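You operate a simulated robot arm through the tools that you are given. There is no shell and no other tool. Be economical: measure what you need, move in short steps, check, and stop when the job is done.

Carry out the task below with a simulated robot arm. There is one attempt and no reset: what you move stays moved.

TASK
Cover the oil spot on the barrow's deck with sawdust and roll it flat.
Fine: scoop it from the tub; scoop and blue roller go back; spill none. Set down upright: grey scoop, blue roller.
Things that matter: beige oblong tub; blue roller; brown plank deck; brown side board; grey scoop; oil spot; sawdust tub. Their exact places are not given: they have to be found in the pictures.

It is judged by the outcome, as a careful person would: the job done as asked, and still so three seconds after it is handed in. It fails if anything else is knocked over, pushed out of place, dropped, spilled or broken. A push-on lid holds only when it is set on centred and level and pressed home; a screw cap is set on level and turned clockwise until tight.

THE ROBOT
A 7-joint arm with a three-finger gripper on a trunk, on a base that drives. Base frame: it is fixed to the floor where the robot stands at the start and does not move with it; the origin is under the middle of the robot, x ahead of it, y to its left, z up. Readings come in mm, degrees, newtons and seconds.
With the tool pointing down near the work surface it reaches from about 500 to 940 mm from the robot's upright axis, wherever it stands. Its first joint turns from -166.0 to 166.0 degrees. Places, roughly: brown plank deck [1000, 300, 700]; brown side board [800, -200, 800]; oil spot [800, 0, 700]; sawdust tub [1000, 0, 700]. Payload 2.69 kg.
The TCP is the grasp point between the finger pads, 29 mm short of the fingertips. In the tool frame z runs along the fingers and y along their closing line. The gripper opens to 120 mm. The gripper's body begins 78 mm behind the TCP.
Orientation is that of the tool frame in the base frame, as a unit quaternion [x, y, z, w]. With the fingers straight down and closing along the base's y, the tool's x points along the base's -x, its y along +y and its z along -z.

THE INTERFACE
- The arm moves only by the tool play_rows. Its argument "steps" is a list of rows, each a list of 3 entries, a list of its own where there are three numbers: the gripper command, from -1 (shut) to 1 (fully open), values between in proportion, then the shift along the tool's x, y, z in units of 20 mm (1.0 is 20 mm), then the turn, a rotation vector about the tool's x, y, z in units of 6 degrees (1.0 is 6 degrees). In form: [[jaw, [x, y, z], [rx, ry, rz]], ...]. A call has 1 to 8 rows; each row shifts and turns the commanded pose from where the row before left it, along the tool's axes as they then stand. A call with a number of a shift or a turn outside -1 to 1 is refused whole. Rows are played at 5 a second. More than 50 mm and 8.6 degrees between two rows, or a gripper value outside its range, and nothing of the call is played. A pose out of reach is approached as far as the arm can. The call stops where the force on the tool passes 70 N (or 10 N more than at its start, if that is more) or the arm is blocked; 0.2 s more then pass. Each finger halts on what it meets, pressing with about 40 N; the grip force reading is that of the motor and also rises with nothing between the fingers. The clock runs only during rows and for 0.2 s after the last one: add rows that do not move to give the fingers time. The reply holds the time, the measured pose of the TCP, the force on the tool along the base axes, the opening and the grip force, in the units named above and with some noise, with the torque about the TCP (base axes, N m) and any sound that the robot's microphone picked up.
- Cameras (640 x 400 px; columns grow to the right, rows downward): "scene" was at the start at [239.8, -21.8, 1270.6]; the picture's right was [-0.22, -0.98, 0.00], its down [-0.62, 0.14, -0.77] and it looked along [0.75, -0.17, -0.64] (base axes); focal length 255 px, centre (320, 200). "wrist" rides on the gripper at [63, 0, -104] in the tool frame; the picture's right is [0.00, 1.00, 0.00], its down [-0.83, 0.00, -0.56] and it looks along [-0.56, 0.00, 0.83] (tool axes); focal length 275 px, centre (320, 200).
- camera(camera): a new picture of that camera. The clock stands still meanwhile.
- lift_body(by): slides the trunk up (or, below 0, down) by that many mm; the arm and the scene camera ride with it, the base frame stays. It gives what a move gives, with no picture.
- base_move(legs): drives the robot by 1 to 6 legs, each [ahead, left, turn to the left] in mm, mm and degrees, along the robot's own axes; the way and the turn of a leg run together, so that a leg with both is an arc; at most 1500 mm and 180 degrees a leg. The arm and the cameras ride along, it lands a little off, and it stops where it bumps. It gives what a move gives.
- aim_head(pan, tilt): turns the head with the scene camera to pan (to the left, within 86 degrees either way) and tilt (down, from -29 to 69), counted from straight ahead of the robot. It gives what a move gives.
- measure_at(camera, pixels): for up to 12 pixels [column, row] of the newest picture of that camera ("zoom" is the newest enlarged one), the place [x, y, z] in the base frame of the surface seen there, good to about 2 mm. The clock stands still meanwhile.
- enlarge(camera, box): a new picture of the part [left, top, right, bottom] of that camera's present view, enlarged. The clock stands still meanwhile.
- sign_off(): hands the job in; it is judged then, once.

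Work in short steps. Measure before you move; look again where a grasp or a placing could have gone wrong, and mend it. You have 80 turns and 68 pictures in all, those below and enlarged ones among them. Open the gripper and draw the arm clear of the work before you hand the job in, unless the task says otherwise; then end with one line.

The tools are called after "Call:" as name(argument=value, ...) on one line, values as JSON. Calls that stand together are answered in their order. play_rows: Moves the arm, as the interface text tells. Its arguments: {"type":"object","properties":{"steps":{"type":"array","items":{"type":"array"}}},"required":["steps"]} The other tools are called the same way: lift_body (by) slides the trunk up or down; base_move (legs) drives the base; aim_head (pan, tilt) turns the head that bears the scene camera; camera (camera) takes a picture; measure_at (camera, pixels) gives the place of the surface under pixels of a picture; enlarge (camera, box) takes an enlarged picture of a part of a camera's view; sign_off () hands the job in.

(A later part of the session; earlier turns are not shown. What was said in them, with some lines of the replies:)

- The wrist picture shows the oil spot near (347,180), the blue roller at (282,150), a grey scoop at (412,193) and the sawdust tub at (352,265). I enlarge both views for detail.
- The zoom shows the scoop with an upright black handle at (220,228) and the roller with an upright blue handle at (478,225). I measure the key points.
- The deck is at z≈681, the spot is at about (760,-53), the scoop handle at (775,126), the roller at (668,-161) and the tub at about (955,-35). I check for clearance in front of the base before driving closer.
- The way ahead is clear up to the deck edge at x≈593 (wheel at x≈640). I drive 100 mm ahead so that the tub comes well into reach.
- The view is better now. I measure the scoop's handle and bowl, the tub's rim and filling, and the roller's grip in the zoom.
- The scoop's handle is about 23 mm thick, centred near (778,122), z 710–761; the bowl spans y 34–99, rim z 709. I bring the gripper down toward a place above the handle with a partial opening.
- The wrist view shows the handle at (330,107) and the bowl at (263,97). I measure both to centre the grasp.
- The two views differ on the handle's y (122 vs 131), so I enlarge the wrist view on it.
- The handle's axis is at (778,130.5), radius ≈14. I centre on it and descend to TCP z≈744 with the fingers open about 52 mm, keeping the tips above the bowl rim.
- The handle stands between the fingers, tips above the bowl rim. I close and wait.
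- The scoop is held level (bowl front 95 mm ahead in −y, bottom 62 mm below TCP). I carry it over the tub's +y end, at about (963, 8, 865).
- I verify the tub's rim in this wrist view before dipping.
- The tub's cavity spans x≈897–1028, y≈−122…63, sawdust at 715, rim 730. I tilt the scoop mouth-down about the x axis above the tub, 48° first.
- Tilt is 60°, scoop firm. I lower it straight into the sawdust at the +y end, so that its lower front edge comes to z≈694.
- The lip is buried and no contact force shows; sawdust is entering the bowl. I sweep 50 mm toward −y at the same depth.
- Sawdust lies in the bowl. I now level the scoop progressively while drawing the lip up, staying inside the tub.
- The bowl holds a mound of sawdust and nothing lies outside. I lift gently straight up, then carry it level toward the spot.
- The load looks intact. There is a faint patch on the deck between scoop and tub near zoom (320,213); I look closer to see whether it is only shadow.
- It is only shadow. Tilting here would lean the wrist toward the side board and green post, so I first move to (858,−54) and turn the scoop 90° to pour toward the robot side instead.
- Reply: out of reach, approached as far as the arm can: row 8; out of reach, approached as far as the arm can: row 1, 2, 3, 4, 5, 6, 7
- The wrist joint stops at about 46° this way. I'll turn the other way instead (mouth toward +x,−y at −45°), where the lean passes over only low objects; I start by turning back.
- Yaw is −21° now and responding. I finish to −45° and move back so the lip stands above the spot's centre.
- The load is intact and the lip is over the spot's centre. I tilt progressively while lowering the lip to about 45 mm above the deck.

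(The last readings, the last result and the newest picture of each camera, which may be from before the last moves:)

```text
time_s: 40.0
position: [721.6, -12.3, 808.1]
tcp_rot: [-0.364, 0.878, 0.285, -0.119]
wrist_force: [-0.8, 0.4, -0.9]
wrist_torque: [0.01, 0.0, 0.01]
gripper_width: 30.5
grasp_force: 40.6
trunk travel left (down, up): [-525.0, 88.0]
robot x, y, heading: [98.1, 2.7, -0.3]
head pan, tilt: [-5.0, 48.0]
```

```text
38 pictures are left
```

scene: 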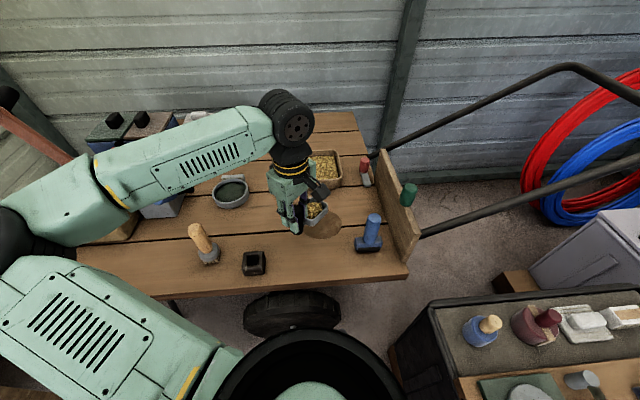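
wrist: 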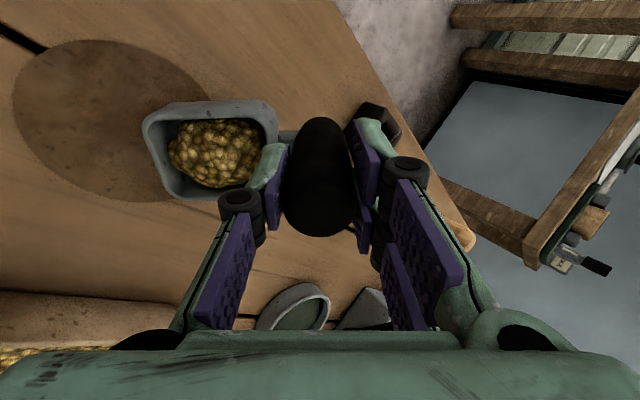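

Still loaded at 36°; the lip is over the spot. I tilt further about the lip.

Call:
play_rows(steps=[[-1, [0, -0.205, -0.49], [-1, 0, 0]], [-1, [0, -0.205, -0.49], [-1, 0, 0]], [-1, [0, -0.205, -0.49], [-1, 0, 0]], [-1, [0, -0.205, -0.49], [-1, 0, 0]], [-1, [0, 0, 0], [0, 0, 0]], [-1, [0, 0, 0], [0, 0, 0]]])

Call:
camera(camera="wrist")

Call:
camera(camera="scene")

```text
time_s: 41.4
position: [747.3, -39.6, 824.2]
tcp_rot: [-0.332, 0.8, 0.461, -0.192]
wrist_force: [0.1, -0.2, -1.6]
wrist_torque: [0.01, -0.04, -0.01]
gripper_width: 30.5
grasp_force: 39.9
trunk travel left (down, up): [-525.0, 88.0]
robot x, y, heading: [94.1, 3.7, -0.1]
head pan, tilt: [-5.0, 48.0]
```

```text
37 pictures are left
```

wrist: 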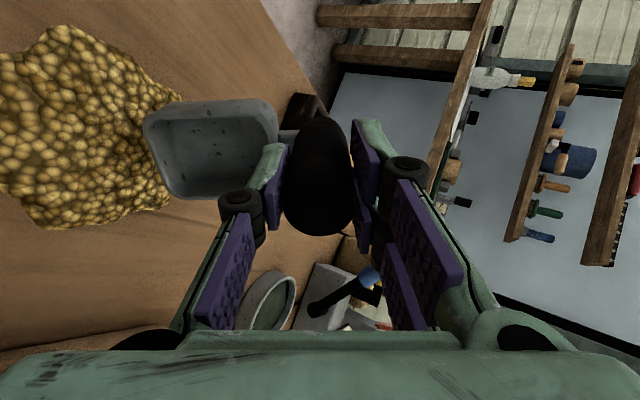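

```text
36 pictures are left
```

scene: 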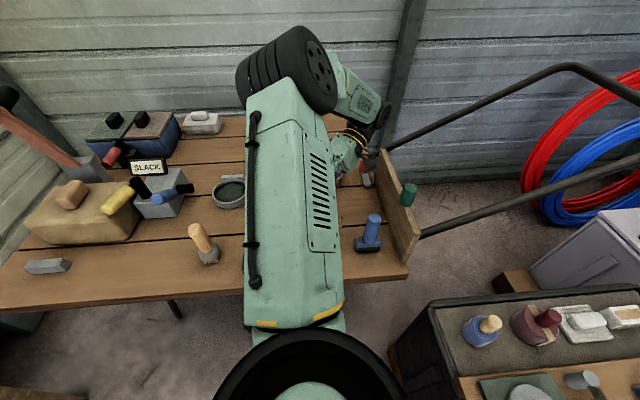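

The whole load dropped onto the spot and the bowl is empty. I raise the scoop straight up and level it.

Call:
play_rows(steps=[[-1, [0, 0.577, -0.333], [0, 0, 0]], [-1, [0, 0.577, -0.333], [0, 0, 0]], [-1, [0, 0.577, -0.333], [0, 0, 0]], [-1, [0, 0, 0], [1, 0, 0]], [-1, [0, 0, 0], [1, 0, 0]], [-1, [0, 0, 0], [1, 0, 0]], [-1, [0, 0, 0], [1, 0, 0]], [-1, [0, 0, 0], [1, 0, 0]]])

Call:
play_rows(steps=[[-1, [0, 0, 0], [1, 0, 0]], [-1, [0, 0, 0], [1, 0, 0]], [-1, [0, 0, 0], [1, 0, 0]], [-1, [0, 0, 0], [1, 0, 0]], [-1, [0, 0, 0], [1, 0, 0]], [-1, [0, 0, 0], [0, 0, 0]]])

Call:
play_rows(steps=[[-1, [0, 0, 0], [0, 0, 1]], [-1, [0, 0, 0], [0, 0, 1]], [-1, [0, 0, 0], [0, 0, 1]], [-1, [0, 0, 0], [0, 0, 1]], [-1, [0, 0, 0], [0, 0, 1]], [-1, [0, 0, 0], [0, 0, 1]], [-1, [0, 0, 0], [0, 0, 1]], [-1, [0, 0, 0], [0, 0, 0.5]]])

Call:
camera(camera="scene")

```text
time_s: 43.2
position: [748.4, -40.2, 825.4]
tcp_rot: [-0.37, 0.892, 0.238, -0.099]
wrist_force: [-0.6, 0.7, -1.3]
wrist_torque: [-0.02, -0.01, 0.0]
gripper_width: 30.3
grasp_force: 40.6
out of reach, approached as far as the arm can: row 1, 2, 3
trunk travel left (down, up): [-525.0, 88.0]
robot x, y, heading: [100.4, -1.1, -0.0]
head pan, tilt: [-5.0, 48.0]
```

```text
time_s: 44.6
position: [750.1, -42.3, 825.7]
tcp_rot: [-0.383, 0.924, 0.0, 0.0]
wrist_force: [-0.8, -0.4, -1.9]
wrist_torque: [-0.02, 0.02, -0.02]
gripper_width: 30.6
grasp_force: 40.2
trunk travel left (down, up): [-525.0, 88.0]
robot x, y, heading: [100.3, -0.7, -0.1]
head pan, tilt: [-5.0, 48.0]
```

```text
time_s: 46.4
position: [748.7, -41.7, 825.8]
tcp_rot: [0.002, 1.0, 0.0, 0.0]
wrist_force: [-1.4, 0.1, -0.5]
wrist_torque: [0.02, 0.03, 0.03]
gripper_width: 30.5
grasp_force: 39.9
trunk travel left (down, up): [-525.0, 88.0]
robot x, y, heading: [95.7, -2.9, 0.2]
head pan, tilt: [-5.0, 48.0]
```

```text
35 pictures are left
```

scene: 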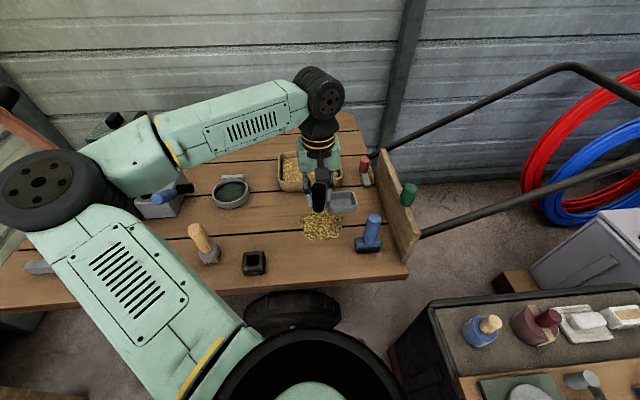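

Level again, with the sawdust pile on the spot. I carry the empty scoop back above its home at (777,131).

Call:
play_rows(steps=[[-1, [-0.178, 0.98, 0], [0, 0, 0]], [-1, [-0.178, 0.98, 0], [0, 0, 0]], [-1, [-0.178, 0.98, 0], [0, 0, 0]], [-1, [-0.178, 0.98, 0], [0, 0, 0]], [-1, [-0.178, 0.98, 0], [0, 0, 0]], [-1, [-0.178, 0.98, 0], [0, 0, 0]], [-1, [-0.178, 0.98, 0], [0, 0, 0]], [-1, [-0.178, 0.98, 0], [0, 0, 0]]])

Call:
play_rows(steps=[[-1, [0, 0.79, 0.5], [0, 0, 0]], [-1, [0, 0, 1], [0, 0, 0]], [-1, [0, 0, 1], [0, 0, 0]], [-1, [0, 0, 0.5], [0, 0, 0]], [-1, [0, 0, 0.4], [0, 0, 0]], [-1, [0, 0, 0], [0, 0, 0]]])

Call:
enlarge(camera="scene", box=[200, 140, 400, 265])

```text
time_s: 48.2
position: [778.0, 116.5, 824.7]
tcp_rot: [0.0, 1.0, 0.0, 0.0]
wrist_force: [0.9, -0.3, -1.4]
wrist_torque: [0.01, -0.01, 0.01]
gripper_width: 30.6
grasp_force: 40.2
trunk travel left (down, up): [-525.0, 88.0]
robot x, y, heading: [98.1, -0.4, -0.2]
head pan, tilt: [-5.0, 48.0]
```

```text
time_s: 49.6
position: [777.0, 132.6, 756.8]
tcp_rot: [-0.001, 1.0, -0.001, 0.001]
wrist_force: [0.1, 0.8, -2.1]
wrist_torque: [0.06, -0.02, 0.02]
gripper_width: 30.5
grasp_force: 40.1
trunk travel left (down, up): [-525.0, 88.0]
robot x, y, heading: [99.0, -0.6, -0.1]
head pan, tilt: [-5.0, 48.0]
```

```text
3.20 times, centred on (300, 202) of scene
```

zoom: 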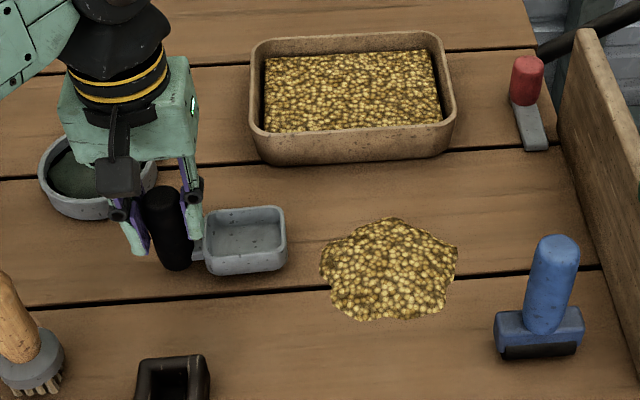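

The pile covers the spot and nothing lies elsewhere. I lower the last 13 mm until contact shows.

Call:
play_rows(steps=[[-1, [0, -0.05, 0.3], [0, 0, 0]], [-1, [0, 0, 0.25], [0, 0, 0]], [-1, [0, 0, 0.1], [0, 0, 0]], [-1, [0, 0, 0], [0, 0, 0]]])

Call:
measure_at(camera="zoom", pixels=[[320, 268], [460, 250], [390, 218], [390, 320], [340, 240], [440, 295], [335, 300], [440, 230], [390, 265], [360, 280]])

```text
time_s: 50.6
position: [778.5, 131.0, 745.4]
tcp_rot: [0.0, 1.0, 0.001, 0.001]
wrist_force: [1.8, 2.9, 5.4]
wrist_torque: [0.01, -0.26, 0.07]
gripper_width: 30.3
grasp_force: 39.6
trunk travel left (down, up): [-525.0, 88.0]
robot x, y, heading: [94.7, 0.6, -0.2]
head pan, tilt: [-5.0, 48.0]
```

```text
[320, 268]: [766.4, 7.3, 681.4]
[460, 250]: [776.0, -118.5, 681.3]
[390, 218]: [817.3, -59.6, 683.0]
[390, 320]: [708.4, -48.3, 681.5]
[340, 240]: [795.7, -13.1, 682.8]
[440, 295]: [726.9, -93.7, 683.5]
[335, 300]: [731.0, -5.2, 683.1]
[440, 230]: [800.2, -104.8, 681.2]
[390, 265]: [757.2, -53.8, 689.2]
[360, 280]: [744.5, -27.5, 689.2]
```

Contact (5 N) — the scoop is on the deck. I open the fingers and rise.

Call:
play_rows(steps=[[-0.13, [0, 0, 0], [0, 0, 0]], [-0.13, [0, 0, 0], [0, 0, 0]], [-0.13, [0, 0, 0], [0, 0, 0]], [-0.13, [0, 0, -0.5], [0, 0, 0]], [-0.13, [0, 0, -1], [0, 0, 0]], [-0.13, [0, 0, -1], [0, 0, 0]], [-0.13, [0, 0, -1], [0, 0, 0]], [-0.13, [0, 0, -1], [0, 0, 0]]])

Call:
play_rows(steps=[[-0.13, [0.4, -1, -1], [0, 0, 0]], [-0.13, [0.4, -1, -0.5], [0, 0, 0]], [-0.13, [0.4, -1, 0], [0, 0, 0]], [-0.13, [0.4, -1, 0], [0, 0, 0]], [-0.13, [0.4, -1, 0], [0, 0, 0]], [-0.13, [0.4, -1, 0], [0, 0, 0]], [-0.13, [0.4, -1, 0], [0, 0, 0]], [-0.13, [0.4, -1, 0], [0, 0, 0]]])

Call:
enlarge(camera="scene", box=[200, 140, 420, 270])

```text
time_s: 52.4
position: [777.7, 128.4, 834.1]
tcp_rot: [-0.001, 1.0, -0.001, 0.0]
wrist_force: [1.0, 0.1, 0.1]
wrist_torque: [0.01, 0.0, -0.02]
gripper_width: 52.4
grasp_force: 0.0
trunk travel left (down, up): [-525.0, 88.0]
robot x, y, heading: [99.9, 1.2, -0.1]
head pan, tilt: [-5.0, 48.0]
```

```text
time_s: 54.2
position: [713.2, -29.2, 865.1]
tcp_rot: [-0.001, 1.0, 0.001, 0.0]
wrist_force: [-1.5, 0.2, 0.6]
wrist_torque: [0.01, -0.01, 0.01]
gripper_width: 52.0
grasp_force: 0.1
trunk travel left (down, up): [-525.0, 88.0]
robot x, y, heading: [100.4, 0.6, -0.3]
head pan, tilt: [-5.0, 48.0]
```

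```text
2.91 times, centred on (310, 205) of scene
```

zoom: 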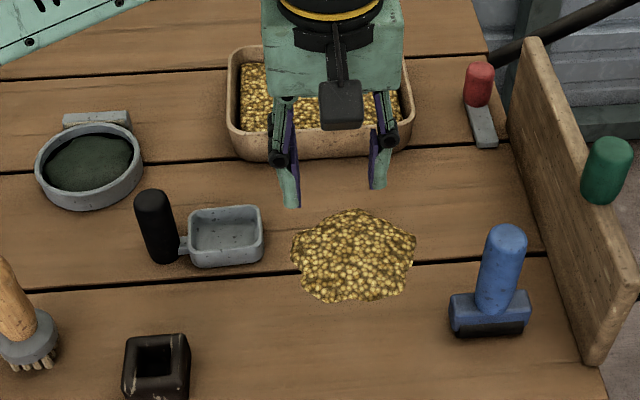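

The scoop is back upright. Next I move above the roller, (668,−162), staying at z 865, and look with the wrist camera.

Call:
play_rows(steps=[[-0.13, [0.3, -0.9, 0], [0, 0, 0]], [-0.13, [0.3, -0.9, 0], [0, 0, 0]], [-0.13, [0.3, -0.9, 0], [0, 0, 0]], [-0.13, [0.3, -0.9, 0], [0, 0, 0]], [-0.13, [0.3, -1, 0], [0, 0, 0]], [-0.13, [0.3, -1, 0], [0, 0, 0]], [-0.13, [0.3, -1, 0], [0, 0, 0]], [-0.13, [0, 0, 0], [0, 0, 0]]])

Call:
enlarge(camera="wrist", box=[200, 30, 440, 180])

Call:
measure_at(camera="zoom", pixels=[[320, 200], [280, 200], [360, 200], [320, 240], [320, 150], [280, 170], [360, 170], [250, 130], [390, 130], [320, 100]])

```text
time_s: 56.0
position: [671.1, -162.3, 864.7]
tcp_rot: [0.0, 1.0, 0.0, 0.0]
wrist_force: [-0.4, -0.6, 0.7]
wrist_torque: [0.0, 0.01, 0.04]
gripper_width: 52.2
grasp_force: 0.1
trunk travel left (down, up): [-525.0, 88.0]
robot x, y, heading: [100.2, 0.4, 0.2]
head pan, tilt: [-5.0, 48.0]
```

```text
2.67 times, centred on (320, 105) of wrist
```

zoom: 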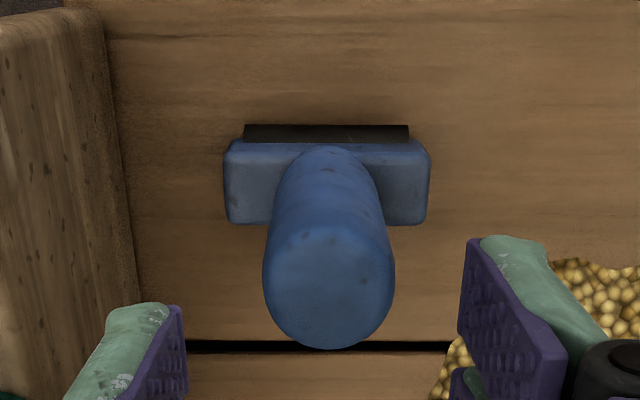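

```text
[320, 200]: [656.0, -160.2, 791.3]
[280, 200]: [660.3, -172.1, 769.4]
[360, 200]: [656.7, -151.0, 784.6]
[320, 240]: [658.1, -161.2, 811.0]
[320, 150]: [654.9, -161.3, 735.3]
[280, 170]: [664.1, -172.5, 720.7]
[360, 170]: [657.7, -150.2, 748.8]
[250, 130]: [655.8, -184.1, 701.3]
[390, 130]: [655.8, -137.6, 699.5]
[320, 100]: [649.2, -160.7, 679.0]
```

I refine the handle's centre from its top cap.

Call:
measure_at(camera="zoom", pixels=[[328, 290], [270, 285], [388, 285], [328, 340], [328, 232], [230, 150], [425, 150], [230, 215], [425, 215], [115, 200], [300, 128], [180, 130]])

```text
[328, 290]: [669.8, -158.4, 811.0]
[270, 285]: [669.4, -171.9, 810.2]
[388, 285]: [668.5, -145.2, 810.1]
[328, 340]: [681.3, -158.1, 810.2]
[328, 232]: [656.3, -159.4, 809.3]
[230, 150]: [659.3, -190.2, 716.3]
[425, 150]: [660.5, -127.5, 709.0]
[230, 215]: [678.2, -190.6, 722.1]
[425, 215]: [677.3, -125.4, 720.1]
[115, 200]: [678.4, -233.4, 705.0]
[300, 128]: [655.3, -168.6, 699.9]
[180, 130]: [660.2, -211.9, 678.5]
```

The handle's axis is (669,−159), radius ≈13.5, block top z≈722. I centre and descend to TCP z≈764, then close.

Call:
play_rows(steps=[[-0.13, [0.1, 0.165, 0], [0, 0, 0]], [-0.13, [0, 0, 1], [0, 0, 0]], [-0.13, [0, 0, 1], [0, 0, 0]], [-0.13, [0, 0, 1], [0, 0, 0]], [-0.13, [0, 0, 1], [0, 0, 0]], [-0.13, [0, 0, 1], [0, 0, 0]], [-0.13, [0, 0, 0], [0, 0, 0]]])

Call:
play_rows(steps=[[-1, [0, 0, 0], [0, 0, 0]], [-1, [0, 0, 0], [0, 0, 0]], [-1, [0, 0, 0], [0, 0, 0]], [-1, [0, 0, 0], [0, 0, 0]], [-1, [0, 0, 0], [0, 0, 0]]])

Call:
camera(camera="wrist")

```text
time_s: 57.6
position: [670.4, -160.0, 763.2]
tcp_rot: [-0.001, 1.0, -0.001, 0.0]
wrist_force: [0.1, 0.0, -0.1]
wrist_torque: [-0.01, -0.02, -0.01]
gripper_width: 51.9
grasp_force: 0.1
trunk travel left (down, up): [-525.0, 88.0]
robot x, y, heading: [98.1, -2.7, 0.0]
head pan, tilt: [-5.0, 48.0]
```

```text
time_s: 58.8
position: [669.1, -158.9, 765.6]
tcp_rot: [0.0, 1.0, 0.0, 0.0]
wrist_force: [0.8, -3.1, 1.7]
wrist_torque: [-0.14, 0.01, 0.06]
gripper_width: 30.4
grasp_force: 39.9
trunk travel left (down, up): [-525.0, 88.0]
robot x, y, heading: [101.3, -0.3, -0.1]
head pan, tilt: [-5.0, 48.0]
```

```text
31 pictures are left
```

wrist: 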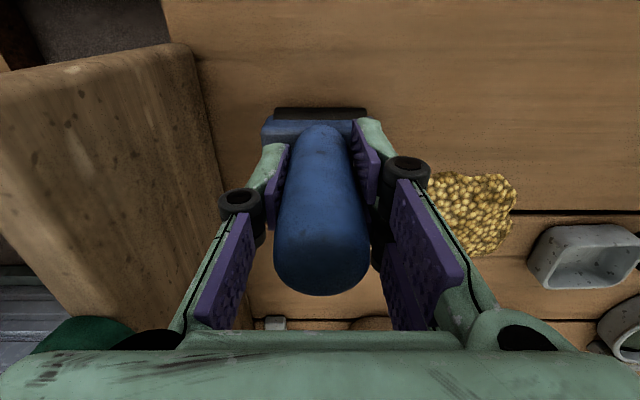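

The roller is gripped at z≈765. I lift it 35 mm and move it to the near edge of the pile, (680,−54).

Call:
play_rows(steps=[[-1, [0, 0, -0.5], [0, 0, 0]], [-1, [0, 0, -1], [0, 0, 0]], [-1, [0, 0.4, -0.5], [0, 0, 0]], [-1, [-0.1, 0.95, 0], [0, 0, 0]], [-1, [-0.1, 0.95, 0], [0, 0, 0]], [-1, [-0.1, 0.95, 0], [0, 0, 0]], [-1, [-0.1, 0.95, 0], [0, 0, 0]], [-1, [-0.1, 0.95, 0], [0, 0, 0]]])

Call:
play_rows(steps=[[-1, [0, 0, 0.5], [0, 0, 0]], [-1, [0, 0, 0.6], [0, 0, 0]], [-1, [0, 0, 0.3], [0, 0, 0]], [-1, [0, 0, 0.2], [0, 0, 0]], [-1, [0, 0, 0], [0, 0, 0]]])

Call:
enlarge(camera="scene", box=[240, 140, 420, 270])

```text
time_s: 60.6
position: [680.0, -55.5, 803.6]
tcp_rot: [0.001, 1.0, -0.001, 0.0]
wrist_force: [-0.1, 1.0, -2.4]
wrist_torque: [0.01, -0.01, 0.01]
gripper_width: 30.6
grasp_force: 40.4
trunk travel left (down, up): [-525.0, 88.0]
robot x, y, heading: [96.7, -0.1, -0.3]
head pan, tilt: [-5.0, 48.0]
```

```text
time_s: 61.8
position: [678.7, -56.2, 771.5]
tcp_rot: [-0.001, 1.0, 0.0, 0.0]
wrist_force: [-0.6, 0.6, -2.9]
wrist_torque: [0.0, -0.03, 0.01]
gripper_width: 30.5
grasp_force: 39.7
trunk travel left (down, up): [-525.0, 88.0]
robot x, y, heading: [100.7, 0.9, 0.0]
head pan, tilt: [-5.0, 48.0]
```

```text
3.08 times, centred on (330, 205) of scene
```

zoom: 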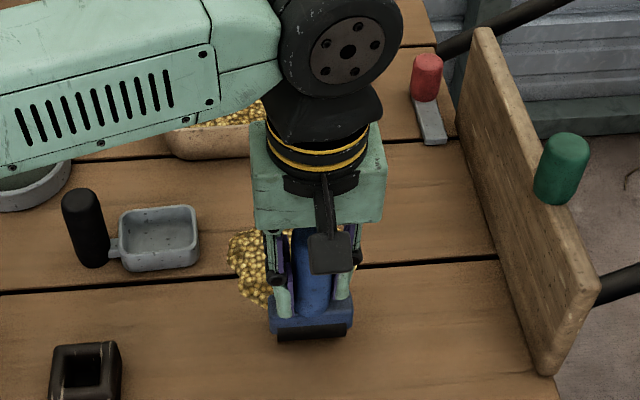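

The roller stands just ahead of the pile, square to it. I lower it to just above the deck and roll the centre lane across the pile.

Call:
play_rows(steps=[[-1, [0, 0, 0.2], [0, 0, 0]], [-1, [0, 0, 0.1], [0, 0, 0]], [-1, [-0.5, 0, 0], [0, 0, 0]], [-1, [-0.7, 0, 0], [0, 0, 0]], [-1, [-0.8, 0, 0], [0, 0, 0]], [-1, [-0.8, 0, 0], [0, 0, 0]], [-1, [-0.8, 0, 0], [0, 0, 0]], [-1, [-0.8, 0, 0], [0, 0, 0]]])

Call:
enlarge(camera="scene", box=[240, 140, 420, 270])

```text
time_s: 63.6
position: [768.5, -56.1, 767.3]
tcp_rot: [0.0, 1.0, 0.0, -0.001]
wrist_force: [0.4, 0.3, -2.6]
wrist_torque: [-0.03, -0.03, 0.06]
gripper_width: 30.7
grasp_force: 39.6
trunk travel left (down, up): [-525.0, 88.0]
robot x, y, heading: [97.9, -0.6, 0.0]
head pan, tilt: [-5.0, 48.0]
```

```text
3.08 times, centred on (330, 205) of scene
```

zoom: 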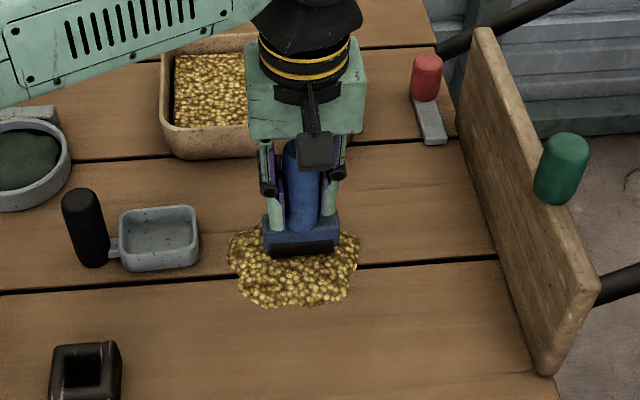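

The roller passes through without force yet; the surface still looks loose. I continue to the far edge, then roll back pressing a bit lower.

Call:
play_rows(steps=[[-1, [-0.9, 0, 0], [0, 0, 0]], [-1, [-0.9, 0, 0], [0, 0, 0]], [-1, [-0.9, 0, 0], [0, 0, 0]], [-1, [0, 0, 0.1], [0, 0, 0]], [-1, [0, 0, 0.1], [0, 0, 0]], [-1, [0, 0, 0], [0, 0, 0]]])

Call:
enlarge(camera="scene", box=[240, 140, 420, 270])

```text
time_s: 65.0
position: [822.7, -55.2, 764.9]
tcp_rot: [0.0, 1.0, 0.0, 0.001]
wrist_force: [2.1, 1.9, 10.2]
wrist_torque: [0.31, 0.08, -0.05]
gripper_width: 30.6
grasp_force: 40.1
trunk travel left (down, up): [-525.0, 88.0]
robot x, y, heading: [98.5, 3.1, -0.0]
head pan, tilt: [-5.0, 48.0]
```

```text
3.08 times, centred on (330, 205) of scene
```

zoom: 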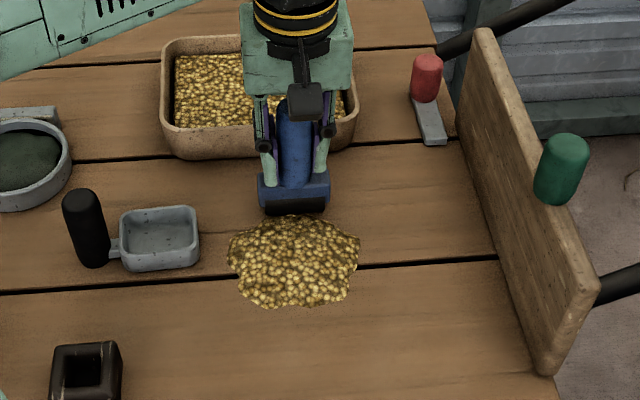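

Now the drum touches (10 N at z≈765). I roll back toward the robot with this light pressure.

Call:
play_rows(steps=[[-1, [0.6, 0, 0], [0, 0, 0]], [-1, [0.9, 0, 0], [0, 0, 0]], [-1, [0.9, 0, 0], [0, 0, 0]], [-1, [0.9, 0, 0], [0, 0, 0]], [-1, [0.9, 0, 0], [0, 0, 0]], [-1, [0.9, 0, 0], [0, 0, 0]], [-1, [0.9, 0, 0], [0, 0, 0]], [-1, [0.9, 0, 0], [0, 0, 0]]])

Call:
enlarge(camera="scene", box=[240, 140, 420, 270])

Call:
camera(camera="wrist")

```text
time_s: 66.8
position: [684.9, -53.7, 764.4]
tcp_rot: [-0.001, 1.0, 0.0, 0.005]
wrist_force: [22.7, 0.1, 34.6]
wrist_torque: [-0.03, -1.52, 0.07]
gripper_width: 30.7
grasp_force: 39.9
trunk travel left (down, up): [-525.0, 88.0]
robot x, y, heading: [97.4, 1.2, -0.0]
head pan, tilt: [-5.0, 48.0]
```

```text
3.08 times, centred on (330, 205) of scene
```

zoom: 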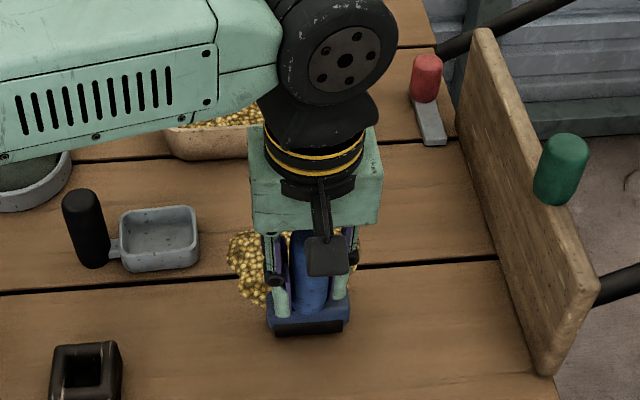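

```text
26 pictures are left
```

wrist: 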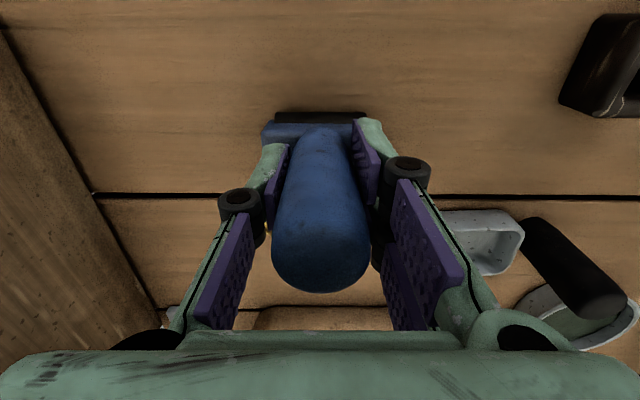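

Pressure grew to 35 N with drag, so I ease off: raise the roller a little, and shift sideways to see the pile.

Call:
play_rows(steps=[[-1, [0, 0, -0.5], [0, 0, 0]], [-1, [0, 0, -0.5], [0, 0, 0]], [-1, [0, -0.8, -0.3], [0, 0, 0]], [-1, [0, -0.9, 0], [0, 0, 0]], [-1, [0, -0.9, 0], [0, 0, 0]], [-1, [0, 0, 0], [0, 0, 0]]])

Call:
enlarge(camera="scene", box=[270, 170, 390, 260])

```text
time_s: 68.2
position: [683.7, -107.7, 786.6]
tcp_rot: [0.0, 1.0, 0.0, 0.001]
wrist_force: [-0.3, -0.1, -2.8]
wrist_torque: [0.02, -0.01, 0.0]
gripper_width: 30.5
grasp_force: 40.2
trunk travel left (down, up): [-525.0, 88.0]
robot x, y, heading: [100.8, -1.5, -0.2]
head pan, tilt: [-5.0, 48.0]
```

```text
4.44 times, centred on (330, 215) of scene
```

zoom: 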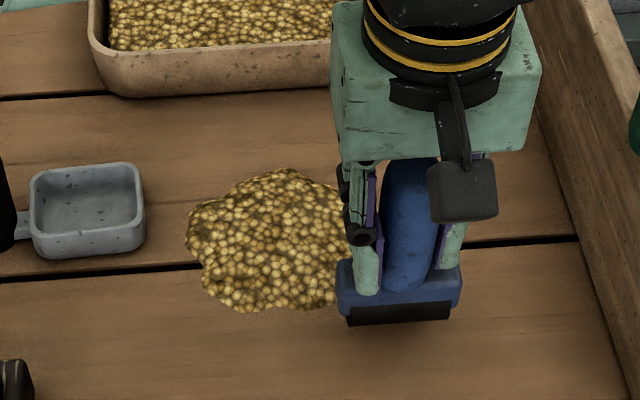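

I measure the pile heights to see whether the centre lane has flattened.

Call:
measure_at(camera="zoom", pixels=[[200, 240], [225, 240], [250, 240], [280, 240], [310, 240], [330, 240], [280, 190], [280, 210], [280, 270], [280, 300], [240, 280], [315, 280]])

```text
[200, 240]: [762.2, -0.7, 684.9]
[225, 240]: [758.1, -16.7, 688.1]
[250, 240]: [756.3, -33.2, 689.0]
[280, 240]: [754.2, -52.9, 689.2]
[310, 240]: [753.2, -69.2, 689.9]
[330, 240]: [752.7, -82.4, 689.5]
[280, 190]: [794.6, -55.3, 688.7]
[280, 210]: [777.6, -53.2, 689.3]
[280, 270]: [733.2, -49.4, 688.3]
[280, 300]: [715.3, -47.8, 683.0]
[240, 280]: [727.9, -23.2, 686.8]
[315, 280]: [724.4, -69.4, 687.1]
```

The pile is still about 8 mm high, so more rolling is needed. I roll the right lane (y≈−88) at light contact height.

Call:
play_rows(steps=[[-1, [0, 0.98, 0.5], [0, 0, 0]], [-1, [0, 0, 0.45], [0, 0, 0]], [-1, [-0.8, 0, 0.05], [0, 0, 0]], [-1, [-1, 0, 0], [0, 0, 0]], [-1, [-1, 0, 0], [0, 0, 0]], [-1, [-1, 0, 0], [0, 0, 0]], [-1, [-1, 0, 0], [0, 0, 0]], [-1, [-1, 0, 0], [0, 0, 0]]])

Call:
play_rows(steps=[[-1, [-0.8, 0, 0], [0, 0, 0]], [-1, [0.8, 0, 0], [0, 0, 0]], [-1, [1, 0, 0], [0, 0, 0]], [-1, [1, 0, 0], [0, 0, 0]], [-1, [1, 0, 0], [0, 0, 0]], [-1, [1, 0, 0], [0, 0, 0]], [-1, [1, 0, 0], [0, 0, 0]], [-1, [0.9, 0, 0], [0, 0, 0]]])

Call:
enlarge(camera="scene", box=[270, 170, 390, 260])

```text
time_s: 70.0
position: [800.8, -87.1, 767.8]
tcp_rot: [0.001, 1.0, 0.0, 0.0]
wrist_force: [-0.8, -0.2, -2.6]
wrist_torque: [0.0, 0.02, 0.01]
gripper_width: 30.6
grasp_force: 40.2
trunk travel left (down, up): [-525.0, 88.0]
robot x, y, heading: [97.7, 0.2, -0.1]
head pan, tilt: [-5.0, 48.0]
```

```text
time_s: 71.8
position: [680.1, -89.5, 767.1]
tcp_rot: [0.0, 1.0, 0.001, 0.0]
wrist_force: [-0.3, 0.6, -3.1]
wrist_torque: [0.0, -0.01, -0.04]
gripper_width: 30.6
grasp_force: 39.8
trunk travel left (down, up): [-525.0, 88.0]
robot x, y, heading: [94.8, -0.3, -0.1]
head pan, tilt: [-5.0, 48.0]
```

```text
4.44 times, centred on (330, 215) of scene
```

zoom: 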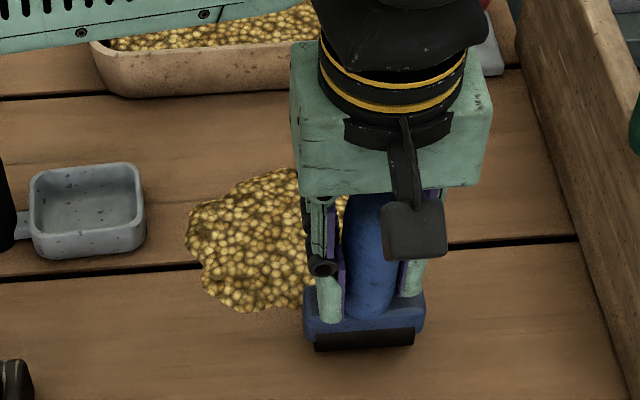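

The drum was about 2 mm above the deck on this lane. I repeat it with light contact.

Call:
play_rows(steps=[[-1, [0, 0, 0.12], [0, 0, 0]], [-1, [0, 0, 0.05], [0, 0, 0]], [-1, [-0.8, 0, 0], [0, 0, 0]], [-1, [-1, 0, 0], [0, 0, 0]], [-1, [-1, 0, 0], [0, 0, 0]]])

Call:
play_rows(steps=[[-1, [-1, 0, 0], [0, 0, 0]], [-1, [-1, 0, 0], [0, 0, 0]], [-1, [-1, 0, 0], [0, 0, 0]], [-1, [-1, 0, 0], [0, 0, 0]]])

Call:
enlarge(camera="scene", box=[270, 170, 390, 260])

```text
time_s: 73.0
position: [737.3, -87.2, 765.3]
tcp_rot: [0.001, 1.0, 0.0, 0.0]
wrist_force: [0.0, 0.7, -2.7]
wrist_torque: [0.02, 0.01, 0.0]
gripper_width: 30.6
grasp_force: 39.9
trunk travel left (down, up): [-525.0, 88.0]
robot x, y, heading: [97.8, 6.5, -0.2]
head pan, tilt: [-5.0, 48.0]
```

```text
time_s: 74.0
position: [817.5, -86.7, 764.9]
tcp_rot: [0.0, 1.0, 0.0, 0.0]
wrist_force: [-0.2, -0.2, -2.0]
wrist_torque: [-0.02, 0.02, 0.0]
gripper_width: 30.7
grasp_force: 40.2
trunk travel left (down, up): [-525.0, 88.0]
robot x, y, heading: [102.0, -0.4, -0.3]
head pan, tilt: [-5.0, 48.0]
```

```text
4.44 times, centred on (330, 215) of scene
```

zoom: 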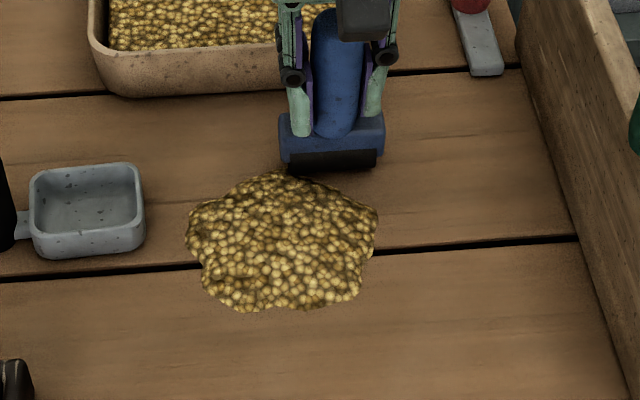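

Still no contact force. Here at the far edge I lower in small steps until it touches, then roll back.

Call:
play_rows(steps=[[-1, [0, 0, 0.05], [0, 0, 0]], [-1, [0, 0, 0.05], [0, 0, 0]], [-1, [0, 0, 0], [0, 0, 0]]])

Call:
measure_at(camera="zoom", pixels=[[200, 240], [250, 240], [280, 240], [310, 240], [340, 240], [365, 230], [280, 190], [280, 210], [280, 270], [280, 300], [240, 280], [330, 280]])

```text
time_s: 74.8
position: [816.0, -88.2, 764.0]
tcp_rot: [0.0, 1.0, 0.0, 0.001]
wrist_force: [1.3, 1.9, 5.0]
wrist_torque: [0.01, 0.03, 0.01]
gripper_width: 30.5
grasp_force: 40.1
trunk travel left (down, up): [-525.0, 88.0]
robot x, y, heading: [97.1, -0.9, -0.1]
head pan, tilt: [-5.0, 48.0]
```

```text
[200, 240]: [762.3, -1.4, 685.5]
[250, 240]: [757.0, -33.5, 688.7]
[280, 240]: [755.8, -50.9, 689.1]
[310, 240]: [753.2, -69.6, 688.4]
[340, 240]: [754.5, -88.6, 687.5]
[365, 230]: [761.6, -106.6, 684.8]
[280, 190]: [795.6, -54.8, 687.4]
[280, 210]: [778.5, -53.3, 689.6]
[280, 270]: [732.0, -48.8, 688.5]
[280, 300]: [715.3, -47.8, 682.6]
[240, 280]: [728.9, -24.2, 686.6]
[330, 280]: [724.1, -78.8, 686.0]
```

Contact is ~8 N now. I roll this lane back toward the robot in two halves, watching the force.

Call:
play_rows(steps=[[-1, [0.6, 0, 0], [0, 0, 0]], [-1, [0.8, 0, 0], [0, 0, 0]], [-1, [0.8, 0, 0], [0, 0, 0]], [-1, [0.8, 0, 0], [0, 0, 0]]])

Call:
play_rows(steps=[[-1, [0.8, 0, 0], [0, 0, 0]], [-1, [0.8, 0, 0], [0, 0, 0]], [-1, [0.8, 0, 0], [0, 0, 0]], [-1, [0.8, 0, 0], [0, 0, 0]], [-1, [0.5, 0, 0], [0, 0, 0]]])

```text
time_s: 75.8
position: [759.0, -87.3, 763.4]
tcp_rot: [0.001, 1.0, -0.001, 0.003]
wrist_force: [15.3, 0.4, 19.6]
wrist_torque: [0.11, -1.0, -0.12]
gripper_width: 30.7
grasp_force: 39.7
trunk travel left (down, up): [-525.0, 88.0]
robot x, y, heading: [96.2, -2.7, -0.2]
head pan, tilt: [-5.0, 48.0]
```

```text
time_s: 77.0
position: [683.4, -86.8, 763.8]
tcp_rot: [0.0, 1.0, 0.001, 0.0]
wrist_force: [14.7, 1.0, 17.9]
wrist_torque: [-0.02, -1.02, -0.02]
gripper_width: 31.0
grasp_force: 40.0
trunk travel left (down, up): [-525.0, 88.0]
robot x, y, heading: [97.1, 2.7, -0.0]
head pan, tilt: [-5.0, 48.0]
```

Steady 18 N over the right lane. Now I shift over to the left lane (y≈−20) and roll it forward.

Call:
play_rows(steps=[[-1, [0.2, 0, -0.4], [0, 0, 0]], [-1, [0, 0.9, 0], [0, 0, 0]], [-1, [0, 0.9, 0], [0, 0, 0]], [-1, [0, 0.9, 0], [0, 0, 0]], [-1, [0, 0.65, 0], [0, 0, 0]], [-1, [0, 0, 0.4], [0, 0, 0]], [-1, [0, 0, 0], [0, 0, 0]]])

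Call:
enlarge(camera="scene", box=[270, 170, 390, 260])

```text
time_s: 78.6
position: [679.6, -22.1, 764.0]
tcp_rot: [0.0, 1.0, 0.0, 0.0]
wrist_force: [-1.4, 2.0, 13.9]
wrist_torque: [0.09, 0.26, 0.02]
gripper_width: 30.5
grasp_force: 40.7
trunk travel left (down, up): [-525.0, 88.0]
robot x, y, heading: [97.1, 4.4, -0.1]
head pan, tilt: [-5.0, 48.0]
```

```text
4.44 times, centred on (330, 215) of scene
```

zoom: 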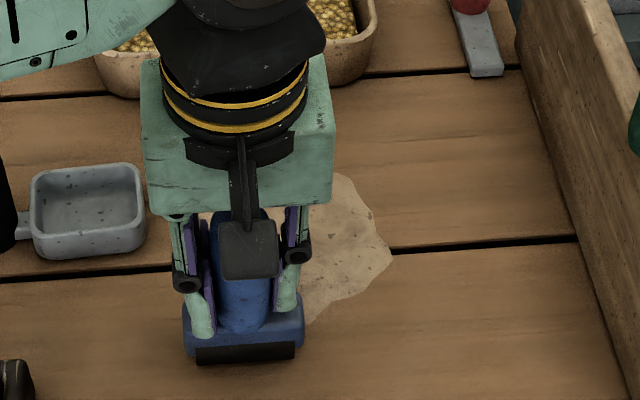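

The sawdust turned into a flat pressed layer. I lift the roller clear and move it sideways toward home to check the whole patch.

Call:
play_rows(steps=[[-1, [0, 0, -0.6], [0, 0, 0]], [-1, [0, 0, -1], [0, 0, 0]], [-1, [0, -1, -0.4], [0, 0, 0]], [-1, [0.1, -1, 0], [0, 0, 0]], [-1, [0.1, -1, 0], [0, 0, 0]], [-1, [0.1, -1, 0], [0, 0, 0]], [-1, [0.1, -1, 0], [0, 0, 0]], [-1, [0.1, -1, 0], [0, 0, 0]]])

Call:
enlarge(camera="scene", box=[260, 160, 400, 265])

```text
time_s: 80.4
position: [669.1, -138.9, 804.0]
tcp_rot: [0.0, 1.0, 0.0, 0.0]
wrist_force: [0.3, -0.5, -1.9]
wrist_torque: [-0.01, 0.04, 0.01]
gripper_width: 30.8
grasp_force: 40.0
trunk travel left (down, up): [-525.0, 88.0]
robot x, y, heading: [95.4, -2.2, -0.2]
head pan, tilt: [-5.0, 48.0]
```

```text
3.81 times, centred on (330, 212) of scene
```

zoom: 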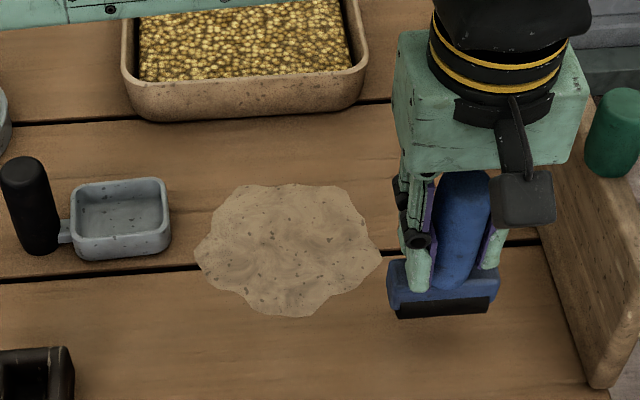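

The whole patch is a flat layer. I measure its edges against the spot's (x 711–807, y −110…2).

Call:
measure_at(camera="zoom", pixels=[[196, 250], [380, 252], [295, 185], [280, 317], [225, 205], [350, 195], [245, 295], [355, 285], [290, 250]])

```text
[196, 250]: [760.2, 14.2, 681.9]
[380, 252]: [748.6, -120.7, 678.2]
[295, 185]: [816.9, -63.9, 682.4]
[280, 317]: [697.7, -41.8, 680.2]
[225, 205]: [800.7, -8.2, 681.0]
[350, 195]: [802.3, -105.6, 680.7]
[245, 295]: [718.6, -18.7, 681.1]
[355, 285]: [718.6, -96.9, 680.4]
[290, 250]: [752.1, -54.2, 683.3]
```

The flat layer extends past the spot all round. I return the roller to (669,−159) and lower it until it touches.

Call:
play_rows(steps=[[-1, [0, -0.5, 0], [0, 0, 0]], [-1, [0, -0.5, 0.3], [0, 0, 0]], [-1, [0, 0, 0.7], [0, 0, 0]], [-1, [0, 0, 0.5], [0, 0, 0]], [-1, [0, 0, 0.3], [0, 0, 0]], [-1, [0, 0, 0], [0, 0, 0]]])

Call:
play_rows(steps=[[-1, [0, 0, 0.1], [0, 0, 0]], [-1, [0, 0, 0.07], [0, 0, 0]], [-1, [0, 0, 0], [0, 0, 0]]])

Call:
enlarge(camera="scene", box=[300, 170, 440, 270])

```text
time_s: 81.8
position: [669.3, -160.9, 767.5]
tcp_rot: [0.001, 1.0, 0.0, 0.0]
wrist_force: [0.2, 0.3, -2.9]
wrist_torque: [0.02, 0.0, 0.01]
gripper_width: 30.7
grasp_force: 39.8
trunk travel left (down, up): [-525.0, 88.0]
robot x, y, heading: [100.5, -1.3, -0.1]
head pan, tilt: [-5.0, 48.0]
```

```text
time_s: 82.6
position: [669.7, -160.3, 763.8]
tcp_rot: [0.0, 1.0, 0.0, 0.0]
wrist_force: [-0.3, 0.1, -2.2]
wrist_torque: [0.01, -0.01, 0.02]
gripper_width: 30.4
grasp_force: 39.7
trunk travel left (down, up): [-525.0, 88.0]
robot x, y, heading: [98.3, 1.7, 0.2]
head pan, tilt: [-5.0, 48.0]
```

```text
4.00 times, centred on (370, 220) of scene
```

zoom: 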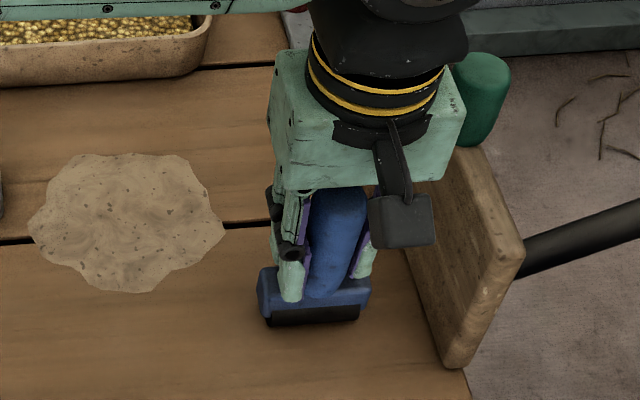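

No contact yet, still about a millimetre high. I lower in 1 mm steps.

Call:
play_rows(steps=[[-1, [0, 0, 0.05], [0, 0, 0]], [-1, [0, 0, 0], [0, 0, 0]]])

Call:
play_rows(steps=[[-1, [0, 0, 0.04], [0, 0, 0]], [-1, [0, 0, 0], [0, 0, 0]]])

```text
time_s: 83.2
position: [668.6, -159.8, 763.7]
tcp_rot: [-0.001, 1.0, 0.0, 0.002]
wrist_force: [-1.3, 2.2, 10.1]
wrist_torque: [0.11, 0.2, -0.04]
gripper_width: 30.5
grasp_force: 40.5
trunk travel left (down, up): [-525.0, 88.0]
robot x, y, heading: [95.3, -0.9, -0.1]
head pan, tilt: [-5.0, 48.0]
```

```text
time_s: 83.8
position: [668.8, -160.7, 764.8]
tcp_rot: [0.0, 1.0, -0.001, 0.002]
wrist_force: [-2.7, 4.5, 28.8]
wrist_torque: [0.24, 0.51, -0.07]
gripper_width: 30.8
grasp_force: 39.6
trunk travel left (down, up): [-525.0, 88.0]
robot x, y, heading: [98.8, -2.8, 0.0]
head pan, tilt: [-5.0, 48.0]
```

It is firmly down (29 N). I ease 1 mm, open the fingers, and rise straight up.

Call:
play_rows(steps=[[-1, [0, 0, -0.05], [0, 0, 0]], [-0.7, [0, 0, 0], [0, 0, 0]], [-0.4, [0, 0, 0], [0, 0, 0]], [-0.13, [0, 0, 0], [0, 0, 0]], [-0.13, [0, 0, 0], [0, 0, 0]], [-0.13, [0, 0, -0.5], [0, 0, 0]], [-0.13, [0, 0, -1], [0, 0, 0]], [-0.13, [0, 0, -1], [0, 0, 0]]])

Call:
play_rows(steps=[[-0.13, [0, 0, -1], [0, 0, 0]], [-0.13, [0, 0, -1], [0, 0, 0]], [-0.13, [0, 0, -1], [0, 0, 0]], [-0.13, [0, 0, -1], [0, 0, 0]], [-0.13, [0, 0.5, -1], [0, 0, 0]], [-0.13, [0.3, 1, -1], [0, 0, 0]], [-0.13, [0.3, 1, -1], [0, 0, 0]], [-0.13, [0.3, 1, -1], [0, 0, 0]]])

Call:
camera(camera="scene")

Call:
enlarge(camera="scene", box=[190, 130, 430, 280])

Call:
camera(camera="wrist")

```text
time_s: 85.6
position: [669.5, -160.1, 813.4]
tcp_rot: [0.001, 1.0, 0.0, 0.0]
wrist_force: [0.5, -0.2, -0.5]
wrist_torque: [0.0, 0.02, -0.03]
gripper_width: 52.4
grasp_force: 0.0
trunk travel left (down, up): [-525.0, 88.0]
robot x, y, heading: [96.9, 2.4, -0.3]
head pan, tilt: [-5.0, 48.0]
```

```text
time_s: 87.4
position: [650.9, -89.9, 973.2]
tcp_rot: [0.0, 1.0, 0.0, 0.0]
wrist_force: [0.0, 0.3, 0.9]
wrist_torque: [-0.02, -0.03, 0.02]
gripper_width: 52.2
grasp_force: 0.0
trunk travel left (down, up): [-525.0, 88.0]
robot x, y, heading: [99.0, 1.1, -0.0]
head pan, tilt: [-5.0, 48.0]
```

```text
19 pictures are left
```

scene: 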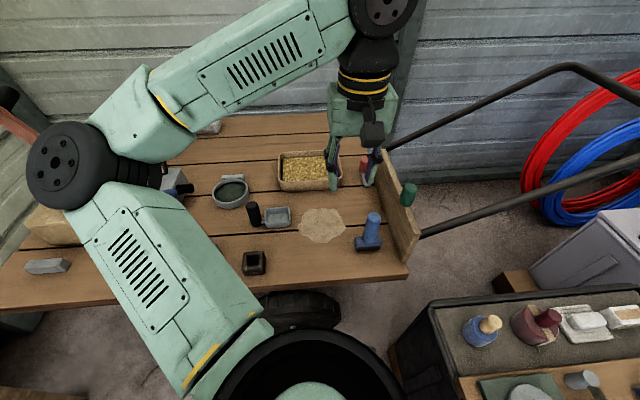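

```text
2.67 times, centred on (310, 205) of scene
```

zoom: 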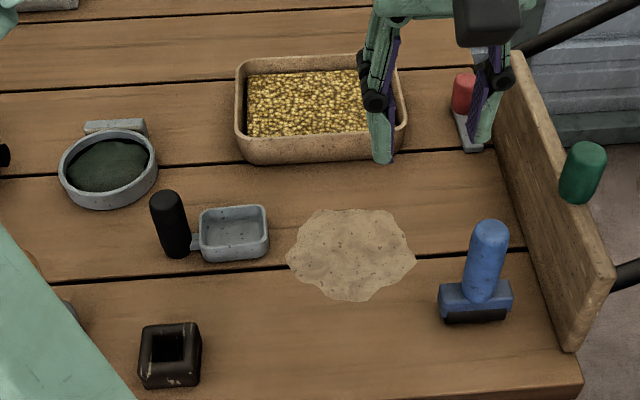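

```text
17 pictures are left
```

wrist: 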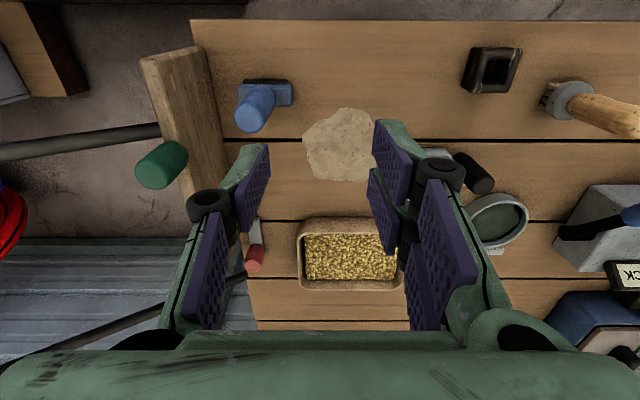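

The scoop and roller stand upright at home, the patch is flat over the spot, and nothing is spilled. I open the gripper fully, rise a little more, and then hand in.

Call:
play_rows(steps=[[1, [0, 0, -0.8], [0, 0, 0]], [1, [0, 0, -0.8], [0, 0, 0]], [1, [0, 0, -0.8], [0, 0, 0]], [1, [0, 0, 0], [0, 0, 0]], [1, [0, 0, 0], [0, 0, 0]]])

Call:
sign_off()

```text
time_s: 88.6
position: [652.6, -90.1, 1021.0]
tcp_rot: [0.001, 1.0, 0.001, 0.0]
wrist_force: [0.4, -0.2, -0.5]
wrist_torque: [0.0, 0.0, 0.0]
gripper_width: 120.0
grasp_force: 0.0
trunk travel left (down, up): [-525.0, 88.0]
robot x, y, heading: [100.6, 2.0, -0.0]
head pan, tilt: [-5.0, 48.0]
```

```text
The job is handed in.
```

The oil spot is covered with sawdust from the tub and rolled flat; the scoop and roller are back upright in their places, nothing was spilled, and the job is handed in.
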